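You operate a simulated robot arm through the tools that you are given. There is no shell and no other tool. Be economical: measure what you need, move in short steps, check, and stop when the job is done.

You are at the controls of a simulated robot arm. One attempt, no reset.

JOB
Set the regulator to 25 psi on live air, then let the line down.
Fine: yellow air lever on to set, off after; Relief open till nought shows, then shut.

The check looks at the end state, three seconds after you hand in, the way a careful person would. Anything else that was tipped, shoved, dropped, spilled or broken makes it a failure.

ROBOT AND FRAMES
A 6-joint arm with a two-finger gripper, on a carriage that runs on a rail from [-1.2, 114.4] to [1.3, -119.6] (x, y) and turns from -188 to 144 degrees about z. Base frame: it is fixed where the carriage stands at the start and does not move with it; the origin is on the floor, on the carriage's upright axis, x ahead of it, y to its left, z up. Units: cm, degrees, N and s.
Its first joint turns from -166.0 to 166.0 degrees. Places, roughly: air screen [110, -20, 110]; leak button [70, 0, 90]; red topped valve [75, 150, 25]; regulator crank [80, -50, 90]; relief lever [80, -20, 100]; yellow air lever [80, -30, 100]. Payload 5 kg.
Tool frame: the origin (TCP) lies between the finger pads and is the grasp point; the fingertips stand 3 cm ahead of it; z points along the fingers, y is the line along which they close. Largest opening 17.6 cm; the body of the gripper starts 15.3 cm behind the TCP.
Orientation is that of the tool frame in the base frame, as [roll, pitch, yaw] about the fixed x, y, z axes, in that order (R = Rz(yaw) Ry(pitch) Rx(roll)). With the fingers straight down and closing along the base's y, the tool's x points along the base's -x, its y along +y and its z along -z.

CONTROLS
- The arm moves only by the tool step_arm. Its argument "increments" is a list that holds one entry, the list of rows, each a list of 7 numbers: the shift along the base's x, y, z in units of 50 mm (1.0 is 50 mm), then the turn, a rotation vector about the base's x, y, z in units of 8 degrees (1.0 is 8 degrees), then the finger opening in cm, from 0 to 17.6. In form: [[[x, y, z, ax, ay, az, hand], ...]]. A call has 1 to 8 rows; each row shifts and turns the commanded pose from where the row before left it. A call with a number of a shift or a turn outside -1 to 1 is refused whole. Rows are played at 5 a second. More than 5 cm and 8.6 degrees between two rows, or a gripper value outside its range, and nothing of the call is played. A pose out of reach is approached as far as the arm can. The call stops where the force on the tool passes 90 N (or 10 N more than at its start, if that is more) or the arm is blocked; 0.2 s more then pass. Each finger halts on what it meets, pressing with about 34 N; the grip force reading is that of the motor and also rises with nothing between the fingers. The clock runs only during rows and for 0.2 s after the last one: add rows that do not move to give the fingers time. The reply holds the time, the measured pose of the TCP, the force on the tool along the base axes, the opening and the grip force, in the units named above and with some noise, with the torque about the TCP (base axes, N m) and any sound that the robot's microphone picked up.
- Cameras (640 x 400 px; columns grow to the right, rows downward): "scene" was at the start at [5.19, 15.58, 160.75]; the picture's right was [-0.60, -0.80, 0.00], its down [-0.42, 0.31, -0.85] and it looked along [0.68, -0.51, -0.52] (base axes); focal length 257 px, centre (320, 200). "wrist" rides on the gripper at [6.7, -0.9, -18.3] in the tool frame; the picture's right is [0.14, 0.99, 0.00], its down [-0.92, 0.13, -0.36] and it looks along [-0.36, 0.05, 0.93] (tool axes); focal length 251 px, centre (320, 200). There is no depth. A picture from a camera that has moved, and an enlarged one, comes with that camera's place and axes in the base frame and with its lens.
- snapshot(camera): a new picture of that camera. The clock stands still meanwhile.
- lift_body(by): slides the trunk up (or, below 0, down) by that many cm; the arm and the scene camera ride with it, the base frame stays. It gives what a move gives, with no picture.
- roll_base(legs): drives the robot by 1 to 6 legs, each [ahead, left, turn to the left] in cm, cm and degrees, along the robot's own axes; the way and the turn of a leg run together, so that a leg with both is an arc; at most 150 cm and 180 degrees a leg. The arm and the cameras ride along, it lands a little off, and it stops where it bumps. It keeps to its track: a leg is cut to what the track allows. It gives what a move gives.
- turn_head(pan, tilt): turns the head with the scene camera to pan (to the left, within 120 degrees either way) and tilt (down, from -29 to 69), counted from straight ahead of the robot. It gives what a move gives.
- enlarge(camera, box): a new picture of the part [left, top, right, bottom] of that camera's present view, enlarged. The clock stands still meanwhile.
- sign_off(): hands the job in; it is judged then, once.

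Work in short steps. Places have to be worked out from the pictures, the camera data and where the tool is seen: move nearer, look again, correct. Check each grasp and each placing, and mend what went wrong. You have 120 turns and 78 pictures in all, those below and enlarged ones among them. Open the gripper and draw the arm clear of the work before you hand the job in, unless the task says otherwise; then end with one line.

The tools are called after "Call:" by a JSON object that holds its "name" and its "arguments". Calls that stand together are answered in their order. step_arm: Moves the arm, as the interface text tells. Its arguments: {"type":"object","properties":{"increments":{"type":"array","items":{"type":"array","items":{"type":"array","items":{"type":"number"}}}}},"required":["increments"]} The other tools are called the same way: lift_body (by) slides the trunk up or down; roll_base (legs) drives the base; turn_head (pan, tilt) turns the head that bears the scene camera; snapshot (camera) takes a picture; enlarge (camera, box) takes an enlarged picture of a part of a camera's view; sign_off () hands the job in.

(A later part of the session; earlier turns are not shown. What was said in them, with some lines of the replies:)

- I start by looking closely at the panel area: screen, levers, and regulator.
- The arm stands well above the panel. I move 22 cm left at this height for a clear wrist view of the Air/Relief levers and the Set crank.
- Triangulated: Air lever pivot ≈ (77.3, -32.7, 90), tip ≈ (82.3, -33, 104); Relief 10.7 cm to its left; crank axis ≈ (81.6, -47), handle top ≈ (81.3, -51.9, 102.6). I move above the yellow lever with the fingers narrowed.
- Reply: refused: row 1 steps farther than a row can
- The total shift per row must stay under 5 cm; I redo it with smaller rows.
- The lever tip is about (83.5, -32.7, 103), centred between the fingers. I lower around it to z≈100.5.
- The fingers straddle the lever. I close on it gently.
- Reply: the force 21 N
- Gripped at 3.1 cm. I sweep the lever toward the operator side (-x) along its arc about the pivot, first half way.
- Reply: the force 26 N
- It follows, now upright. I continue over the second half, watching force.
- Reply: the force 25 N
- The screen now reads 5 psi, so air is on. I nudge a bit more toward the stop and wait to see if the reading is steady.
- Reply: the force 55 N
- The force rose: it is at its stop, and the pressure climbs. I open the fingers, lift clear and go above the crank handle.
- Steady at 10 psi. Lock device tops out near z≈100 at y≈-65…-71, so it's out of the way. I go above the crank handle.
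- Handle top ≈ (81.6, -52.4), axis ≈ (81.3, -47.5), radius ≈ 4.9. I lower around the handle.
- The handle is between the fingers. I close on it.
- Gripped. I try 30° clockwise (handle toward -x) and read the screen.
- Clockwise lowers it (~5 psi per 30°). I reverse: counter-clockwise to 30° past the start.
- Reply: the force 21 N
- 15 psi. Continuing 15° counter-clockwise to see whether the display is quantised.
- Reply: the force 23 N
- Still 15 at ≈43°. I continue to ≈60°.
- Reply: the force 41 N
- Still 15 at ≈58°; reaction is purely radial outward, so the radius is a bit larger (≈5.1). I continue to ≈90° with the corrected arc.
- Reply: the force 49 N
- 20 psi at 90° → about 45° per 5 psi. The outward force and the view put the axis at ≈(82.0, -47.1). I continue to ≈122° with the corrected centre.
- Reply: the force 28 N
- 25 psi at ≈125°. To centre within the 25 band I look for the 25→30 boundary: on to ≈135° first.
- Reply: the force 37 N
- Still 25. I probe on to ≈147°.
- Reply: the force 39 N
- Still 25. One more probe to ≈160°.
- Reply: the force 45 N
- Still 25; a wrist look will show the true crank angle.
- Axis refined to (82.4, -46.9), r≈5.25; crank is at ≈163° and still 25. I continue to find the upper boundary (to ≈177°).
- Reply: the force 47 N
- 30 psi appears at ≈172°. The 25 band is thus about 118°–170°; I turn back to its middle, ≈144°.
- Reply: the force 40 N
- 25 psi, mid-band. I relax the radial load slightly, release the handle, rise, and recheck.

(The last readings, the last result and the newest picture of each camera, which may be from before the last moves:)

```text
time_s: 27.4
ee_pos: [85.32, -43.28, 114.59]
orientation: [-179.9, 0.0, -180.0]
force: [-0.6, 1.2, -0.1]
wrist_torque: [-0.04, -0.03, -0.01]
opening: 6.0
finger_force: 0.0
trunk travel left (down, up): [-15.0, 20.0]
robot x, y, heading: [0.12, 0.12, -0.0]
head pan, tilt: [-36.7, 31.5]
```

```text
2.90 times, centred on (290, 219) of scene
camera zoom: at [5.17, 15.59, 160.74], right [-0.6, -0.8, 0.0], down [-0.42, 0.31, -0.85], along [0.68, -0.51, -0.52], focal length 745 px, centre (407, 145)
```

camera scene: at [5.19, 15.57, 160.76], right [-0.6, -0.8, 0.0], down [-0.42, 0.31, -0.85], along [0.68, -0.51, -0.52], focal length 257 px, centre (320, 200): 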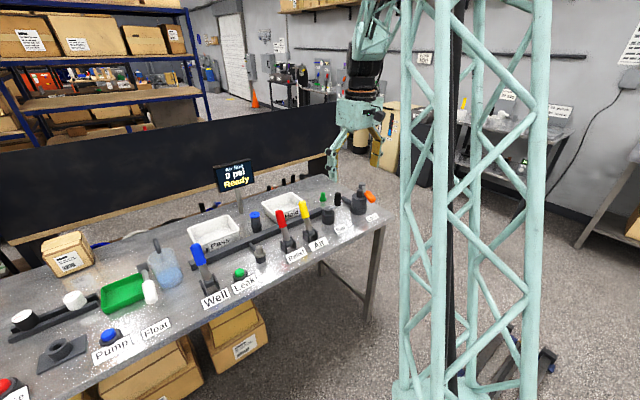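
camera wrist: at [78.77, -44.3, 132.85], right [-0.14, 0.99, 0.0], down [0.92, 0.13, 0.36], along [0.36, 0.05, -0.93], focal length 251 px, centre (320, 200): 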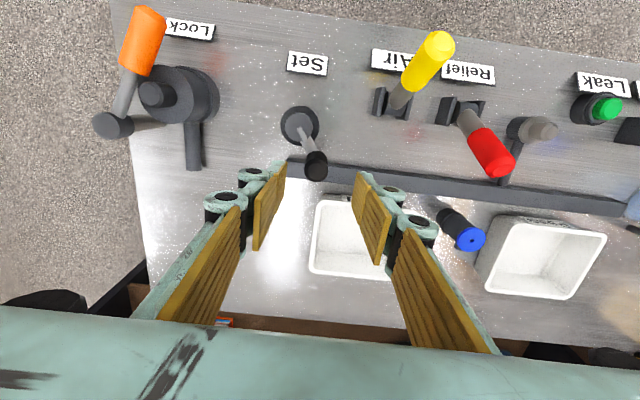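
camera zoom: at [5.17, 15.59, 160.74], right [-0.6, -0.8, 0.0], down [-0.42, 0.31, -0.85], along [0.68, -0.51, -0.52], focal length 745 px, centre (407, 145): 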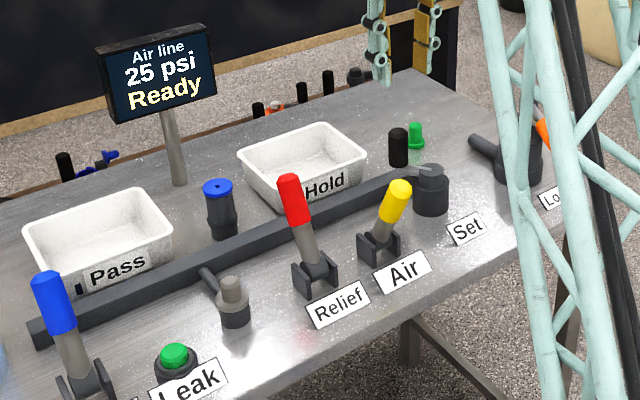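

The regulator holds 25 psi. Now back to the Air lever, above (72, -33).

Call:
{"name": "step_arm", "arguments": {"increments": [[[-0.665, 0.515, 0, 0, 0, 0, 6], [-0.665, 0.515, 0, 0, 0, 0, 6], [-0.665, 0.515, 0, 0, 0, 0, 6], [-0.665, 0.515, 0, 0, 0, 0, 6], [0, 0, 0, 0, 0, 0, 6]]]}}

Call:
{"name": "snapshot", "arguments": {"camera": "wrist"}}

```text
time_s: 28.6
ee_pos: [71.86, -32.82, 114.89]
orientation: [-179.9, 0.2, 180.0]
force: [-1.7, 0.1, 1.1]
wrist_torque: [-0.1, -0.25, 0.02]
opening: 6.01
finger_force: 0.1
trunk travel left (down, up): [-15.0, 20.0]
robot x, y, heading: [-0.02, -0.09, -0.1]
head pan, tilt: [-36.7, 31.5]
```

```text
37 pictures are left
camera wrist: at [65.27, -33.92, 133.15], right [-0.14, 0.99, 0.0], down [0.92, 0.13, 0.36], along [0.36, 0.05, -0.93], focal length 251 px, centre (320, 200)
```

wrist: 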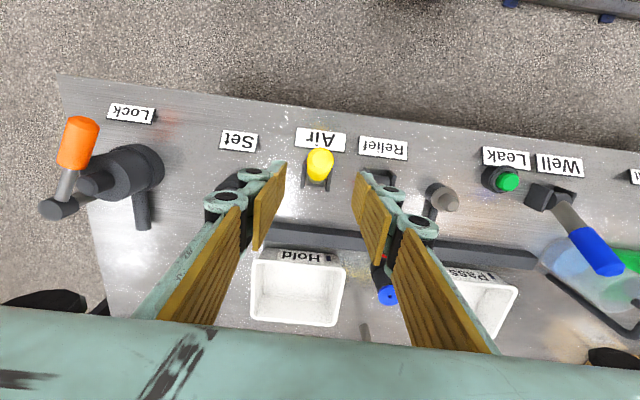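

The lever tip is centred. Lower and grip.

Call:
{"name": "step_arm", "arguments": {"increments": [[[0, 0, -0.9, 0, 0, 0, 6], [0, 0, -0.9, 0, 0, 0, 6], [0, 0, -0.9, 0, 0, 0, 6], [0, 0, -0.15, 0, 0, 0, 6], [0, 0, 0, 0, 0, 0, 4], [0, 0, 0, 0, 0, 0, 2], [0, 0, 0, 0, 0, 0, 2], [0, 0, 0, 0, 0, 0, 2]]]}}

Call:
{"name": "snapshot", "arguments": {"camera": "wrist"}}

```text
time_s: 30.4
ee_pos: [72.35, -32.92, 100.33]
orientation: [180.0, 0.0, -179.9]
force: [1.9, 5.0, -6.1]
wrist_torque: [0.16, 0.09, 0.11]
opening: 3.05
finger_force: 44.8
trunk travel left (down, up): [-15.0, 20.0]
robot x, y, heading: [-0.24, -0.11, -0.1]
head pan, tilt: [-36.7, 31.5]
```

```text
36 pictures are left
camera wrist: at [65.71, -33.9, 118.64], right [-0.14, 0.99, 0.0], down [0.92, 0.13, 0.36], along [0.36, 0.05, -0.93], focal length 251 px, centre (320, 200)
```

wrist: 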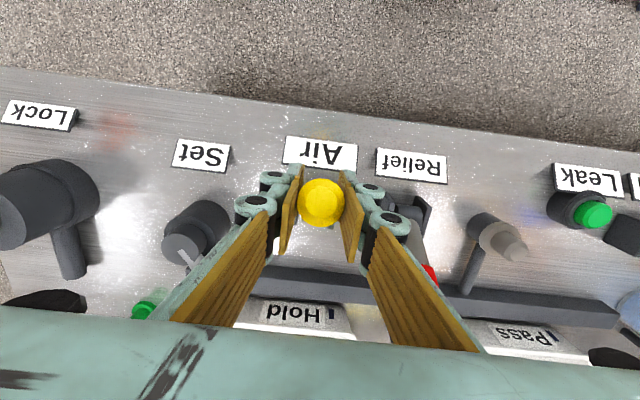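

Gripped. I sweep the lever back to off (+x).

Call:
{"name": "step_arm", "arguments": {"increments": [[[0.235, 0, 0.085, 0, 0, 0, 2], [0.235, 0, 0.065, 0, 0, 0, 2], [0.24, 0, 0.04, 0, 0, 0, 2], [0.24, 0, 0.01, 0, 0, 0, 2], [0.24, 0, -0.01, 0, 0, 0, 2], [0.24, 0, -0.04, 0, 0, 0, 2], [0.235, 0, -0.065, 0, 0, 0, 2], [0.235, 0, -0.085, 0, 0, 0, 2]]]}}

Call:
{"name": "enlarge", "arguments": {"camera": "scene", "box": [180, 150, 400, 288]}}

```text
time_s: 32.2
ee_pos: [81.91, -32.75, 100.62]
orientation: [-179.9, 0.4, -179.8]
force: [-9.1, 14.5, 8.0]
wrist_torque: [0.21, 0.96, -0.16]
opening: 3.15
finger_force: 44.7
trunk travel left (down, up): [-15.0, 20.0]
robot x, y, heading: [0.02, -0.28, -0.1]
head pan, tilt: [-36.7, 31.5]
```

```text
2.90 times, centred on (290, 219) of scene
camera zoom: at [5.0, 15.67, 160.76], right [-0.6, -0.8, 0.0], down [-0.42, 0.31, -0.85], along [0.69, -0.51, -0.52], focal length 745 px, centre (407, 145)
```

zoom: 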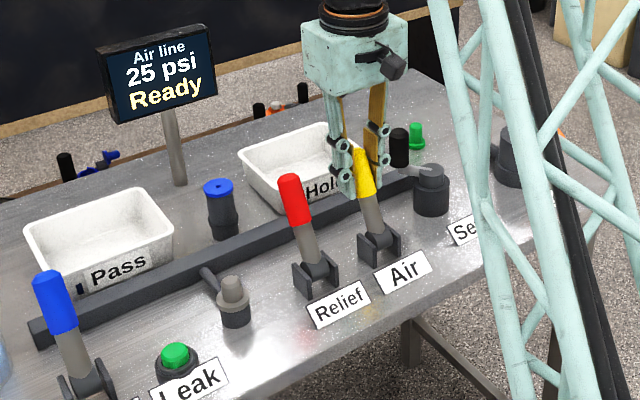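

Nearly at the far stop; I nudge until resistance rises, then release and lift.

Call:
{"name": "step_arm", "arguments": {"increments": [[[0.12, 0, -0.06, 0, 0, 0, 2], [0.08, 0, -0.04, 0, 0, 0, 2], [0, 0, 0, 0, 0, 0, 2]]]}}

Call:
{"name": "step_arm", "arguments": {"increments": [[[-0.1, 0, 0.05, 0, 0, 0, 2], [0, 0, 0, 0, 0, 0, 4], [0, 0, 0, 0, 0, 0, 6], [0, 0, 0, 0, 0, 0, 6], [0, 0, 0.9, 0, 0, 0, 6], [0, 0, 0.9, 0, 0, 0, 6], [0, 0, 0.9, 0, 0, 0, 6], [0, 0, 0, 0, 0, 0, 6]]]}}

Call:
{"name": "enlarge", "arguments": {"camera": "scene", "box": [180, 150, 400, 288]}}

```text
time_s: 33.0
ee_pos: [82.56, -32.77, 100.06]
orientation: [-179.9, 0.2, -180.0]
force: [-31.5, 14.6, 32.8]
wrist_torque: [0.08, 0.88, -0.03]
opening: 3.0
finger_force: 45.1
trunk travel left (down, up): [-15.0, 20.0]
robot x, y, heading: [-0.11, 0.05, 0.0]
head pan, tilt: [-36.7, 31.5]
```

```text
time_s: 34.8
ee_pos: [82.05, -32.77, 113.94]
orientation: [180.0, 0.0, -180.0]
force: [-0.5, -0.2, 0.9]
wrist_torque: [-0.07, -0.08, 0.04]
opening: 5.98
finger_force: 0.1
trunk travel left (down, up): [-15.0, 20.0]
robot x, y, heading: [-0.0, -0.11, 0.2]
head pan, tilt: [-36.7, 31.5]
```

```text
2.90 times, centred on (290, 219) of scene
camera zoom: at [5.14, 15.59, 160.74], right [-0.6, -0.8, 0.0], down [-0.42, 0.31, -0.85], along [0.68, -0.51, -0.52], focal length 745 px, centre (407, 145)
```

zoom: 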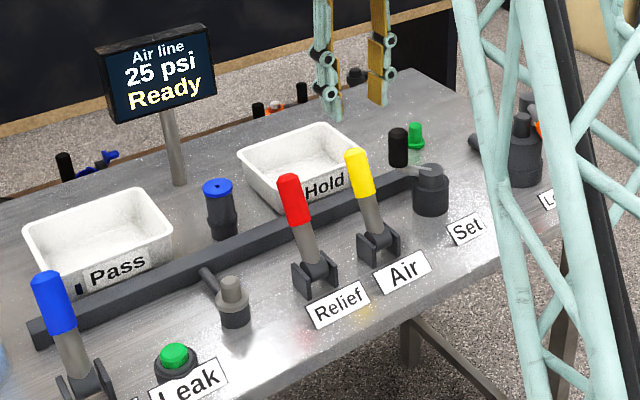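

Air off, line trapped at 25 psi. I move above the Relief lever (~10.7 cm left).

Call:
{"name": "step_arm", "arguments": {"increments": [[[-0.02, 0.7, 0, 0, 0, 0, 6], [-0.02, 0.72, 0, 0, 0, 0, 6], [0, 0.72, 0, 0, 0, 0, 6], [0, 0, 0, 0, 0, 0, 6]]]}}

Call:
{"name": "snapshot", "arguments": {"camera": "wrist"}}

```text
time_s: 35.8
ee_pos: [81.93, -22.11, 113.61]
orientation: [-180.0, 0.0, -179.9]
force: [0.7, 0.3, 0.2]
wrist_torque: [-0.1, 0.02, -0.01]
opening: 5.98
finger_force: 0.1
trunk travel left (down, up): [-15.0, 20.0]
robot x, y, heading: [0.09, -0.02, -0.0]
head pan, tilt: [-36.7, 31.5]
```

```text
33 pictures are left
camera wrist: at [75.36, -23.17, 131.9], right [-0.14, 0.99, 0.0], down [0.92, 0.13, 0.36], along [0.36, 0.05, -0.93], focal length 251 px, centre (320, 200)
```

wrist: 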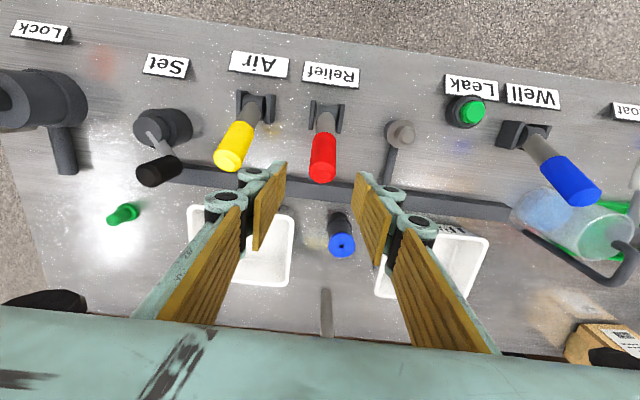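

Red lever centred between the fingers; nothing else in the way. Lower and grip.

Call:
{"name": "step_arm", "arguments": {"increments": [[[0, 0, -0.9, 0, 0, 0, 6], [0, 0, -0.9, 0, 0, 0, 6], [0, 0, -0.8, 0, 0, 0, 6], [0, 0, 0, 0, 0, 0, 6], [0, 0, 0, 0, 0, 0, 4], [0, 0, 0, 0, 0, 0, 2], [0, 0, 0, 0, 0, 0, 2], [0, 0, 0, 0, 0, 0, 2]]]}}

Call:
{"name": "snapshot", "arguments": {"camera": "wrist"}}

```text
time_s: 37.6
ee_pos: [81.8, -21.67, 100.59]
orientation: [-179.9, 0.0, -179.9]
force: [-0.7, 0.7, -6.1]
wrist_torque: [0.03, -0.19, 0.01]
opening: 3.09
finger_force: 44.9
trunk travel left (down, up): [-15.0, 20.0]
robot x, y, heading: [-0.03, -0.14, 0.1]
head pan, tilt: [-36.7, 31.5]
```

```text
32 pictures are left
camera wrist: at [75.31, -22.82, 118.89], right [-0.14, 0.99, 0.0], down [0.92, 0.13, 0.36], along [0.36, 0.05, -0.93], focal length 251 px, centre (320, 200)
```

wrist: 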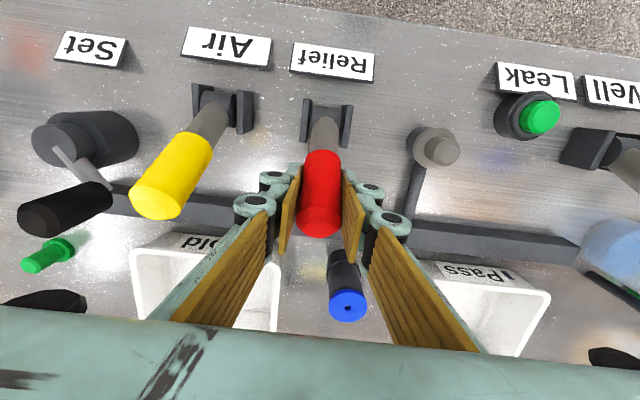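

Gripped the red lever. I sweep it open (-x) along the same arc.

Call:
{"name": "step_arm", "arguments": {"increments": [[[-0.235, 0, 0.085, 0, 0, 0, 2], [-0.235, 0, 0.065, 0, 0, 0, 2], [-0.24, 0, 0.04, 0, 0, 0, 2], [-0.24, 0, 0.01, 0, 0, 0, 2], [-0.24, 0, -0.01, 0, 0, 0, 2], [-0.24, 0, -0.04, 0, 0, 0, 2], [-0.235, 0, -0.065, 0, 0, 0, 2], [-0.235, 0, -0.085, 0, 0, 0, 2]]]}}

Call:
{"name": "step_arm", "arguments": {"increments": [[[-0.1, 0, -0.05, 0, 0, 0, 2], [-0.06, 0, -0.04, 0, 0, 0, 2], [0, 0, 0, 0, 0, 0, 2], [0, 0, 0, 0, 0, 0, 2], [0, 0, 0, 0, 0, 0, 2], [0, 0, 0, 0, 0, 0, 2]]]}}

Call:
{"name": "enlarge", "arguments": {"camera": "scene", "box": [180, 150, 400, 288]}}

```text
time_s: 39.4
ee_pos: [72.27, -21.8, 100.85]
orientation: [180.0, -0.3, 180.0]
force: [14.8, 27.0, 18.1]
wrist_torque: [0.87, 0.23, 0.31]
opening: 3.1
finger_force: 44.7
trunk travel left (down, up): [-15.0, 20.0]
robot x, y, heading: [0.16, -0.07, -0.1]
head pan, tilt: [-36.7, 31.5]
```

```text
time_s: 40.8
ee_pos: [71.62, -21.87, 100.24]
orientation: [-179.8, 0.1, -180.0]
force: [34.9, 29.6, 40.7]
wrist_torque: [0.52, -0.77, 0.35]
opening: 2.99
finger_force: 44.3
trunk travel left (down, up): [-15.0, 20.0]
robot x, y, heading: [-0.41, 0.24, -0.1]
head pan, tilt: [-36.7, 31.5]
```

```text
2.90 times, centred on (290, 219) of scene
camera zoom: at [5.2, 15.8, 160.73], right [-0.6, -0.8, 0.0], down [-0.42, 0.31, -0.85], along [0.68, -0.51, -0.52], focal length 745 px, centre (407, 145)
```

zoom: 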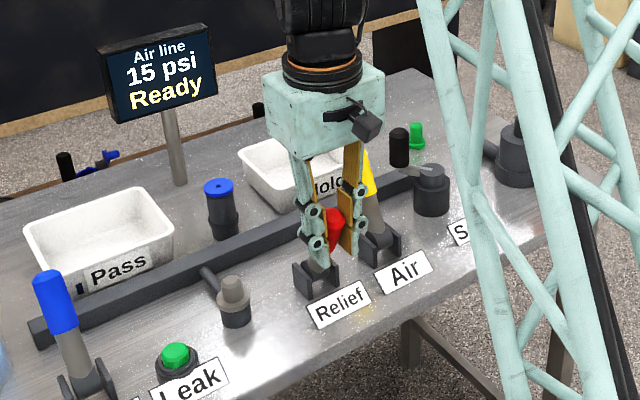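

Relief is open and the pressure is falling (15 psi). I hold and wait.

Call:
{"name": "step_arm", "arguments": {"increments": [[[0.03, 0, 0.02, 0, 0, 0, 2], [0, 0, 0, 0, 0, 0, 2], [0, 0, 0, 0, 0, 0, 2], [0, 0, 0, 0, 0, 0, 2], [0, 0, 0, 0, 0, 0, 2], [0, 0, 0, 0, 0, 0, 2], [0, 0, 0, 0, 0, 0, 2], [0, 0, 0, 0, 0, 0, 2]]]}}

Call:
{"name": "step_arm", "arguments": {"increments": [[[0, 0, 0, 0, 0, 0, 2], [0, 0, 0, 0, 0, 0, 2], [0, 0, 0, 0, 0, 0, 2], [0, 0, 0, 0, 0, 0, 2], [0, 0, 0, 0, 0, 0, 2], [0, 0, 0, 0, 0, 0, 2], [0, 0, 0, 0, 0, 0, 2], [0, 0, 0, 0, 0, 0, 2]]]}}

Call:
{"name": "enlarge", "arguments": {"camera": "scene", "box": [180, 150, 400, 288]}}

```text
time_s: 42.6
ee_pos: [71.68, -21.9, 100.24]
orientation: [-180.0, 0.0, 180.0]
force: [-3.5, 28.8, 15.1]
wrist_torque: [0.24, 0.0, 0.53]
opening: 2.98
finger_force: 44.8
trunk travel left (down, up): [-15.0, 20.0]
robot x, y, heading: [-0.23, 0.47, -0.2]
head pan, tilt: [-36.7, 31.5]
```

```text
time_s: 44.4
ee_pos: [71.65, -21.8, 100.31]
orientation: [-180.0, 0.1, -180.0]
force: [-15.0, 30.1, -2.3]
wrist_torque: [0.23, 1.34, 0.66]
opening: 2.98
finger_force: 45.0
trunk travel left (down, up): [-15.0, 20.0]
robot x, y, heading: [0.09, 0.32, 0.2]
head pan, tilt: [-36.7, 31.5]
```

```text
2.90 times, centred on (290, 219) of scene
camera zoom: at [5.13, 15.74, 160.73], right [-0.6, -0.8, 0.0], down [-0.42, 0.31, -0.85], along [0.68, -0.51, -0.52], focal length 745 px, centre (407, 145)
```

zoom: 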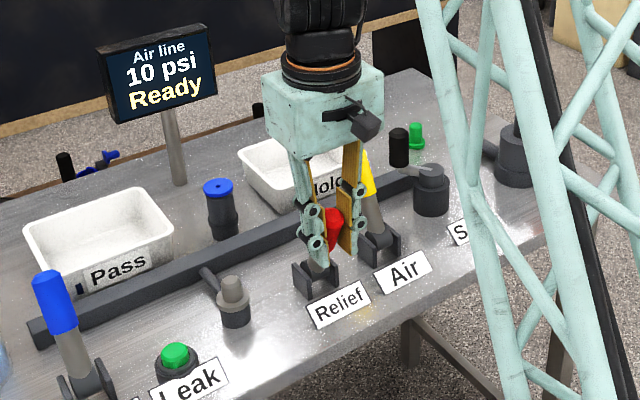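

10 psi and dropping; I wait further.

Call:
{"name": "step_arm", "arguments": {"increments": [[[0, 0, 0, 0, 0, 0, 2], [0, 0, 0, 0, 0, 0, 2], [0, 0, 0, 0, 0, 0, 2], [0, 0, 0, 0, 0, 0, 2], [0, 0, 0, 0, 0, 0, 2], [0, 0, 0, 0, 0, 0, 2], [0, 0, 0, 0, 0, 0, 2], [0, 0, 0, 0, 0, 0, 2]]]}}

Call:
{"name": "step_arm", "arguments": {"increments": [[[0, 0, 0, 0, 0, 0, 2], [0, 0, 0, 0, 0, 0, 2], [0, 0, 0, 0, 0, 0, 2], [0, 0, 0, 0, 0, 0, 2], [0, 0, 0, 0, 0, 0, 2], [0, 0, 0, 0, 0, 0, 2], [0, 0, 0, 0, 0, 0, 2], [0, 0, 0, 0, 0, 0, 2]]]}}

Call:
{"name": "step_arm", "arguments": {"increments": [[[0, 0, 0, 0, 0, 0, 2], [0, 0, 0, 0, 0, 0, 2], [0, 0, 0, 0, 0, 0, 2], [0, 0, 0, 0, 0, 0, 2], [0, 0, 0, 0, 0, 0, 2], [0, 0, 0, 0, 0, 0, 2], [0, 0, 0, 0, 0, 0, 2], [0, 0, 0, 0, 0, 0, 2]]]}}

Call:
{"name": "enlarge", "arguments": {"camera": "scene", "box": [180, 150, 400, 288]}}

```text
time_s: 46.2
ee_pos: [71.93, -21.81, 100.39]
orientation: [-179.9, 0.0, 180.0]
force: [-5.1, 32.8, 0.1]
wrist_torque: [0.27, 0.46, 0.57]
opening: 2.98
finger_force: 44.9
trunk travel left (down, up): [-15.0, 20.0]
robot x, y, heading: [0.02, 0.4, -0.2]
head pan, tilt: [-36.7, 31.5]
```

```text
time_s: 48.0
ee_pos: [71.79, -21.89, 100.24]
orientation: [-179.9, 0.0, -180.0]
force: [0.9, 32.0, 5.8]
wrist_torque: [0.28, -0.49, 0.53]
opening: 2.98
finger_force: 44.8
trunk travel left (down, up): [-15.0, 20.0]
robot x, y, heading: [0.04, 0.26, 0.0]
head pan, tilt: [-36.7, 31.5]
```

```text
time_s: 49.8
ee_pos: [71.66, -21.74, 100.29]
orientation: [-179.9, 0.0, 179.9]
force: [0.3, 31.6, 6.3]
wrist_torque: [0.29, -0.42, 0.53]
opening: 2.99
finger_force: 45.3
trunk travel left (down, up): [-15.0, 20.0]
robot x, y, heading: [0.23, -0.14, 0.1]
head pan, tilt: [-36.7, 31.5]
```

```text
2.90 times, centred on (290, 219) of scene
camera zoom: at [5.16, 15.76, 160.73], right [-0.6, -0.8, 0.0], down [-0.42, 0.31, -0.85], along [0.68, -0.51, -0.52], focal length 745 px, centre (407, 145)
```

zoom: 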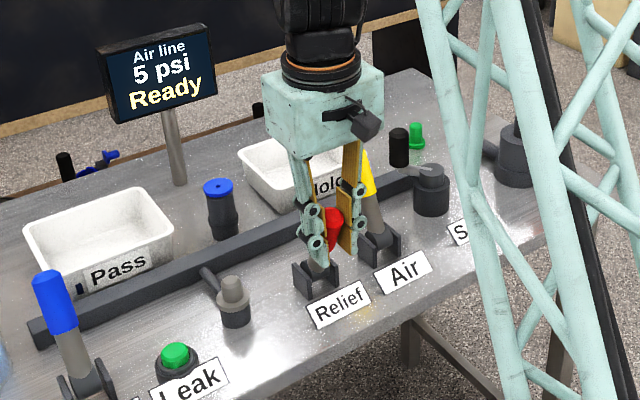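

5 psi; I keep waiting.

Call:
{"name": "step_arm", "arguments": {"increments": [[[0, 0, 0, 0, 0, 0, 2], [0, 0, 0, 0, 0, 0, 2], [0, 0, 0, 0, 0, 0, 2], [0, 0, 0, 0, 0, 0, 2], [0, 0, 0, 0, 0, 0, 2], [0, 0, 0, 0, 0, 0, 2], [0, 0, 0, 0, 0, 0, 2], [0, 0, 0, 0, 0, 0, 2]]]}}

Call:
{"name": "step_arm", "arguments": {"increments": [[[0, 0, 0, 0, 0, 0, 2], [0, 0, 0, 0, 0, 0, 2], [0, 0, 0, 0, 0, 0, 2], [0, 0, 0, 0, 0, 0, 2], [0, 0, 0, 0, 0, 0, 2], [0, 0, 0, 0, 0, 0, 2], [0, 0, 0, 0, 0, 0, 2], [0, 0, 0, 0, 0, 0, 2]]]}}

Call:
{"name": "step_arm", "arguments": {"increments": [[[0, 0, 0, 0, 0, 0, 2], [0, 0, 0, 0, 0, 0, 2], [0, 0, 0, 0, 0, 0, 2], [0, 0, 0, 0, 0, 0, 2], [0, 0, 0, 0, 0, 0, 2], [0, 0, 0, 0, 0, 0, 2], [0, 0, 0, 0, 0, 0, 2], [0, 0, 0, 0, 0, 0, 2]]]}}

Call:
{"name": "enlarge", "arguments": {"camera": "scene", "box": [180, 150, 400, 288]}}

```text
time_s: 51.6
ee_pos: [71.84, -21.86, 100.14]
orientation: [-179.9, 0.1, 180.0]
force: [-4.0, 31.3, 3.1]
wrist_torque: [0.27, 0.09, 0.52]
opening: 2.97
finger_force: 44.8
trunk travel left (down, up): [-15.0, 20.0]
robot x, y, heading: [-0.34, 0.08, -0.1]
head pan, tilt: [-36.7, 31.5]
```

```text
time_s: 53.4
ee_pos: [71.65, -21.87, 100.26]
orientation: [-180.0, 0.0, -180.0]
force: [-5.0, 32.2, 0.1]
wrist_torque: [0.24, 0.28, 0.57]
opening: 3.01
finger_force: 45.1
trunk travel left (down, up): [-15.0, 20.0]
robot x, y, heading: [0.29, -0.02, -0.0]
head pan, tilt: [-36.7, 31.5]
```

```text
time_s: 55.2
ee_pos: [71.82, -21.84, 100.27]
orientation: [180.0, 0.0, -180.0]
force: [-2.7, 31.1, 2.1]
wrist_torque: [0.27, 0.17, 0.58]
opening: 3.0
finger_force: 44.7
trunk travel left (down, up): [-15.0, 20.0]
robot x, y, heading: [0.21, 0.2, -0.1]
head pan, tilt: [-36.7, 31.5]
```

```text
2.90 times, centred on (290, 219) of scene
camera zoom: at [5.17, 15.76, 160.73], right [-0.6, -0.8, 0.0], down [-0.42, 0.31, -0.85], along [0.68, -0.51, -0.52], focal length 745 px, centre (407, 145)
```

zoom: 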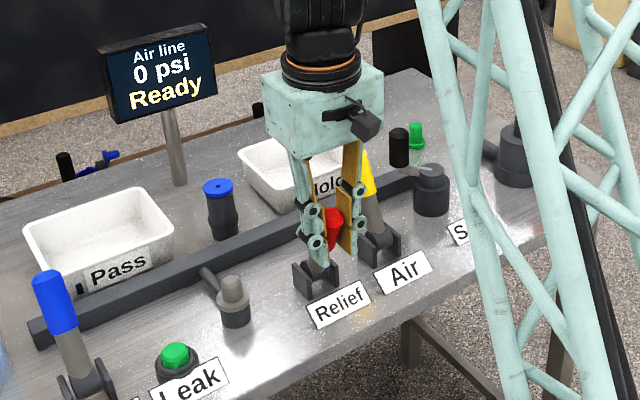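

0 psi shows. As the display is rounded, I wait several seconds more so the line really is empty.

Call:
{"name": "step_arm", "arguments": {"increments": [[[0, 0, 0, 0, 0, 0, 2], [0, 0, 0, 0, 0, 0, 2], [0, 0, 0, 0, 0, 0, 2], [0, 0, 0, 0, 0, 0, 2], [0, 0, 0, 0, 0, 0, 2], [0, 0, 0, 0, 0, 0, 2], [0, 0, 0, 0, 0, 0, 2], [0, 0, 0, 0, 0, 0, 2]]]}}

Call:
{"name": "step_arm", "arguments": {"increments": [[[0, 0, 0, 0, 0, 0, 2], [0, 0, 0, 0, 0, 0, 2], [0, 0, 0, 0, 0, 0, 2], [0, 0, 0, 0, 0, 0, 2], [0, 0, 0, 0, 0, 0, 2], [0, 0, 0, 0, 0, 0, 2], [0, 0, 0, 0, 0, 0, 2], [0, 0, 0, 0, 0, 0, 2]]]}}

Call:
{"name": "step_arm", "arguments": {"increments": [[[0, 0, 0, 0, 0, 0, 2], [0, 0, 0, 0, 0, 0, 2], [0, 0, 0, 0, 0, 0, 2], [0, 0, 0, 0, 0, 0, 2], [0, 0, 0, 0, 0, 0, 2], [0, 0, 0, 0, 0, 0, 2], [0, 0, 0, 0, 0, 0, 2], [0, 0, 0, 0, 0, 0, 2]]]}}

Call:
{"name": "step_arm", "arguments": {"increments": [[[0, 0, 0, 0, 0, 0, 2], [0, 0, 0, 0, 0, 0, 2], [0, 0, 0, 0, 0, 0, 2], [0, 0, 0, 0, 0, 0, 2], [0, 0, 0, 0, 0, 0, 2], [0, 0, 0, 0, 0, 0, 2], [0, 0, 0, 0, 0, 0, 2], [0, 0, 0, 0, 0, 0, 2]]]}}

Call:
{"name": "step_arm", "arguments": {"increments": [[[0, 0, 0, 0, 0, 0, 2], [0, 0, 0, 0, 0, 0, 2], [0, 0, 0, 0, 0, 0, 2], [0, 0, 0, 0, 0, 0, 2], [0, 0, 0, 0, 0, 0, 2], [0, 0, 0, 0, 0, 0, 2], [0, 0, 0, 0, 0, 0, 2], [0, 0, 0, 0, 0, 0, 2]]]}}

Call:
{"name": "step_arm", "arguments": {"increments": [[[0, 0, 0, 0, 0, 0, 2], [0, 0, 0, 0, 0, 0, 2], [0, 0, 0, 0, 0, 0, 2], [0, 0, 0, 0, 0, 0, 2], [0, 0, 0, 0, 0, 0, 2], [0, 0, 0, 0, 0, 0, 2], [0, 0, 0, 0, 0, 0, 2], [0, 0, 0, 0, 0, 0, 2]]]}}

```text
time_s: 57.0
ee_pos: [71.68, -21.79, 100.27]
orientation: [-179.9, -0.1, -180.0]
force: [-0.2, 31.9, 1.7]
wrist_torque: [0.24, -0.04, 0.57]
opening: 2.99
finger_force: 44.6
trunk travel left (down, up): [-15.0, 20.0]
robot x, y, heading: [0.09, -0.19, -0.2]
head pan, tilt: [-36.7, 31.5]
```

```text
time_s: 58.8
ee_pos: [71.79, -21.84, 100.3]
orientation: [-179.9, 0.0, -180.0]
force: [-1.8, 32.0, 2.4]
wrist_torque: [0.23, -0.03, 0.55]
opening: 2.99
finger_force: 45.1
trunk travel left (down, up): [-15.0, 20.0]
robot x, y, heading: [-0.09, 0.19, -0.2]
head pan, tilt: [-36.7, 31.5]
```

```text
time_s: 60.6
ee_pos: [71.67, -21.95, 100.27]
orientation: [-179.9, 0.0, 179.9]
force: [-1.3, 32.0, 1.3]
wrist_torque: [0.24, 0.05, 0.58]
opening: 2.98
finger_force: 45.4
trunk travel left (down, up): [-15.0, 20.0]
robot x, y, heading: [-0.31, -0.25, -0.0]
head pan, tilt: [-36.7, 31.5]
```

```text
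time_s: 62.4
ee_pos: [71.81, -21.81, 100.32]
orientation: [-179.9, 0.1, -180.0]
force: [-2.0, 31.8, 1.5]
wrist_torque: [0.23, 0.11, 0.57]
opening: 3.0
finger_force: 44.9
trunk travel left (down, up): [-15.0, 20.0]
robot x, y, heading: [-0.2, -0.27, 0.2]
head pan, tilt: [-36.7, 31.5]
```

```text
time_s: 64.2
ee_pos: [71.74, -21.75, 100.25]
orientation: [-179.9, -0.1, -180.0]
force: [-1.9, 32.1, 0.6]
wrist_torque: [0.23, 0.1, 0.58]
opening: 2.97
finger_force: 45.1
trunk travel left (down, up): [-15.0, 20.0]
robot x, y, heading: [-0.22, 0.08, 0.1]
head pan, tilt: [-36.7, 31.5]
```

```text
time_s: 66.0
ee_pos: [71.76, -21.95, 100.39]
orientation: [-180.0, 0.0, 179.9]
force: [-1.4, 31.8, 2.0]
wrist_torque: [0.25, 0.06, 0.58]
opening: 2.98
finger_force: 45.1
trunk travel left (down, up): [-15.0, 20.0]
robot x, y, heading: [-0.22, -0.21, 0.1]
head pan, tilt: [-36.7, 31.5]
```

Now I shut Relief by sweeping it back to +x to its stop, easing the sideways load by a small +y shift.

Call:
{"name": "step_arm", "arguments": {"increments": [[[0.235, 0.04, 0.085, 0, 0, 0, 2], [0.235, 0, 0.065, 0, 0, 0, 2], [0.24, 0, 0.04, 0, 0, 0, 2], [0.24, 0, 0.01, 0, 0, 0, 2], [0.24, 0, -0.01, 0, 0, 0, 2], [0.24, 0, -0.04, 0, 0, 0, 2], [0.235, 0, -0.065, 0, 0, 0, 2], [0.235, 0, -0.085, 0, 0, 0, 2]]]}}

Call:
{"name": "step_arm", "arguments": {"increments": [[[0.14, 0, -0.07, 0, 0, 0, 2], [0.1, 0, -0.05, 0, 0, 0, 2], [0, 0, 0, 0, 0, 0, 2]]]}}

```text
time_s: 67.5
ee_pos: [78.13, -21.79, 101.08]
orientation: [179.8, -0.9, 179.8]
force: [-30.9, 8.3, 38.3]
wrist_torque: [0.2, 0.76, 0.24]
opening: 2.78
finger_force: 45.0
trunk travel left (down, up): [-15.0, 20.0]
robot x, y, heading: [-0.02, -0.33, -0.2]
head pan, tilt: [-36.7, 31.5]
stopped in row 7: the force on the tool passed its limit at 104 N (the readings are from after the stop); the commanded pose is now the measured one
```

```text
time_s: 67.9
ee_pos: [78.23, -21.85, 100.93]
orientation: [179.7, -1.3, 179.9]
force: [-35.4, 8.3, 52.8]
wrist_torque: [0.02, 0.2, 0.24]
opening: 2.79
finger_force: 45.0
trunk travel left (down, up): [-15.0, 20.0]
robot x, y, heading: [0.14, 0.3, -0.2]
head pan, tilt: [-36.7, 31.5]
stopped in row 1: the force on the tool passed its limit at 103 N (the readings are from after the stop); the commanded pose is now the measured one
```

The force limit tripped about mid-way; I look before doing anything further.

Call:
{"name": "enlarge", "arguments": {"camera": "scene", "box": [180, 150, 400, 288]}}

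Call:
{"name": "snapshot", "arguments": {"camera": "wrist"}}

```text
2.90 times, centred on (290, 219) of scene
camera zoom: at [4.74, 15.71, 160.78], right [-0.6, -0.8, 0.0], down [-0.42, 0.31, -0.85], along [0.68, -0.51, -0.52], focal length 745 px, centre (407, 145)
```

zoom: 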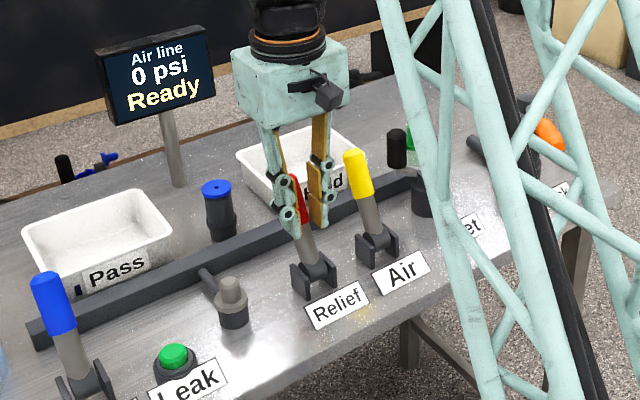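

```text
26 pictures are left
camera wrist: at [72.02, -22.91, 119.39], right [-0.14, 0.99, 0.01], down [0.93, 0.13, 0.34], along [0.34, 0.05, -0.94], focal length 251 px, centre (320, 200)
```

wrist: 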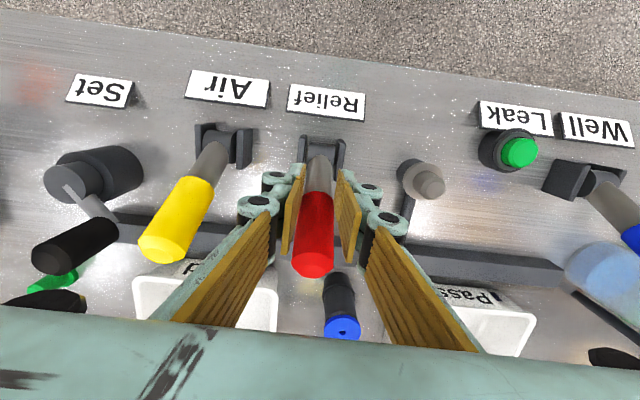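

The red lever's tip is already at x≈83, i.e. its shut position; the pads just slid back along it. I release, back off upward and look.

Call:
{"name": "step_arm", "arguments": {"increments": [[[0, 0, 0, 0, 0, 0, 4], [0, 0, 0, 0, 0, 0, 6], [0, 0, 0, 0, 0, 0, 6], [0, 0, 0.9, 0, 0, 0, 6], [0, 0, 0.9, 0, 0, 0, 6], [0, 0, 0.9, 0, 0, 0, 6], [0, 0, 0, 0, 0, 0, 6]]]}}

Call:
{"name": "snapshot", "arguments": {"camera": "wrist"}}

Call:
{"name": "enlarge", "arguments": {"camera": "scene", "box": [180, 150, 400, 288]}}

```text
time_s: 69.5
ee_pos: [78.68, -21.41, 113.96]
orientation: [179.7, -1.3, 179.9]
force: [-0.5, 0.1, -0.7]
wrist_torque: [-0.02, -0.06, 0.01]
opening: 6.0
finger_force: 0.2
trunk travel left (down, up): [-15.0, 20.0]
robot x, y, heading: [-0.19, -0.14, 0.1]
head pan, tilt: [-36.7, 31.5]
```

```text
25 pictures are left
camera wrist: at [72.52, -22.69, 132.33], right [-0.14, 0.99, 0.01], down [0.93, 0.13, 0.34], along [0.34, 0.05, -0.94], focal length 251 px, centre (320, 200)
```

wrist: 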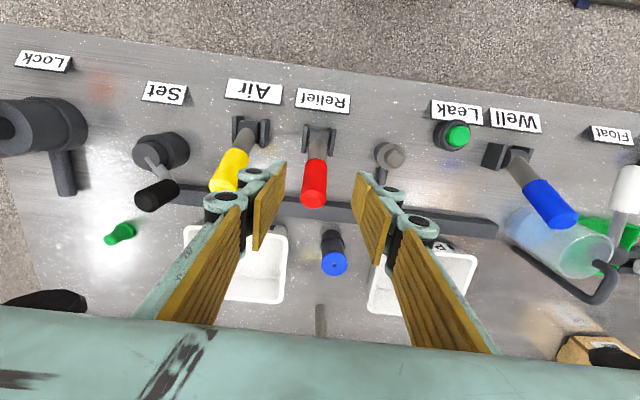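

```text
2.90 times, centred on (290, 219) of scene
camera zoom: at [5.17, 15.6, 160.74], right [-0.6, -0.8, 0.0], down [-0.42, 0.31, -0.85], along [0.68, -0.51, -0.52], focal length 745 px, centre (407, 145)
```

zoom: 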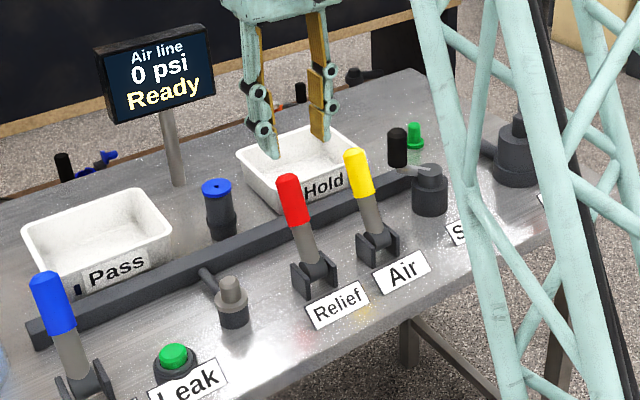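

Both levers match their original off/shut tilt pixel for pixel, and the screen shows 0 psi. I draw the arm up and back with the hand open, then do a last check.

Call:
{"name": "step_arm", "arguments": {"increments": [[[0, 0, 0.9, 0, 0, 0, 6], [-0.7, 0, 0.6, 0, 0, 0, 8], [-0.9, 0, 0.2, 0, 0, 0, 10], [-0.9, 0, 0, 0, 0, 0, 12], [-0.9, 0, 0, 0, 0, 0, 12], [0, 0, 0, 0, 0, 0, 12], [0, 0, 0, 0, 0, 0, 12], [0, 0, 0, 0, 0, 0, 12]]]}}

Call:
{"name": "snapshot", "arguments": {"camera": "wrist"}}

Call:
{"name": "enlarge", "arguments": {"camera": "scene", "box": [180, 150, 400, 288]}}

```text
time_s: 71.3
ee_pos: [61.69, -21.82, 122.53]
orientation: [179.7, -1.4, 179.9]
force: [0.1, 0.1, -0.4]
wrist_torque: [-0.01, 0.04, 0.02]
opening: 12.01
finger_force: 0.0
trunk travel left (down, up): [-15.0, 20.0]
robot x, y, heading: [-0.38, -0.15, -0.1]
head pan, tilt: [-36.7, 31.5]
```

```text
23 pictures are left
camera wrist: at [55.44, -23.05, 141.02], right [-0.14, 0.99, 0.01], down [0.93, 0.13, 0.34], along [0.34, 0.05, -0.94], focal length 251 px, centre (320, 200)
```

wrist: 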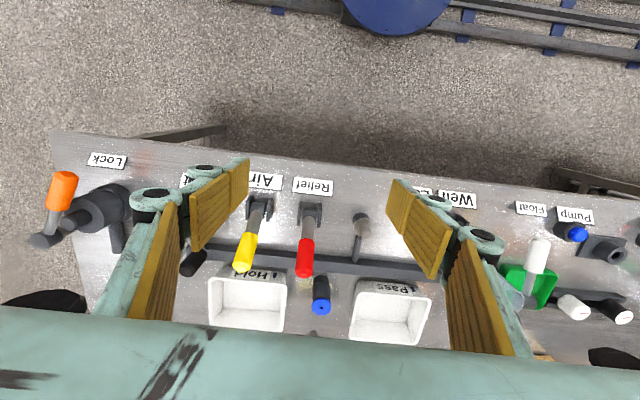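

```text
2.90 times, centred on (290, 219) of scene
camera zoom: at [5.23, 15.61, 160.75], right [-0.6, -0.8, 0.0], down [-0.42, 0.31, -0.85], along [0.68, -0.51, -0.52], focal length 745 px, centre (407, 145)
```

zoom: 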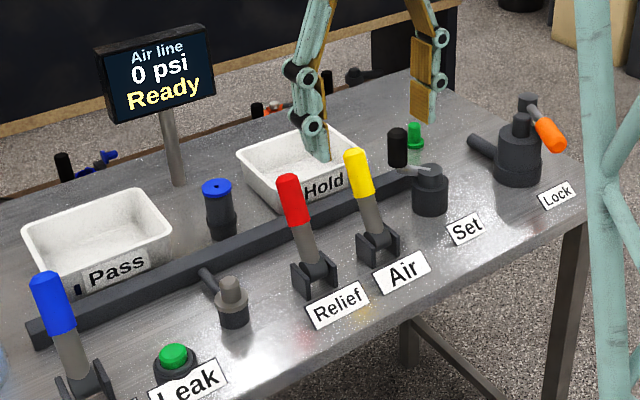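

Air is off, Relief is shut, the screen holds 0 psi, the crank is where I left it, and nothing else moved. Handing in.

Call:
{"name": "sign_off", "arguments": {}}

```text
The job is handed in.
```

The regulator is set to 25 psi on live air, the air lever is off, the line is bled to 0 psi and Relief is shut; the screen only shows steps of 5 psi, so I centred the crank within the 25 band.
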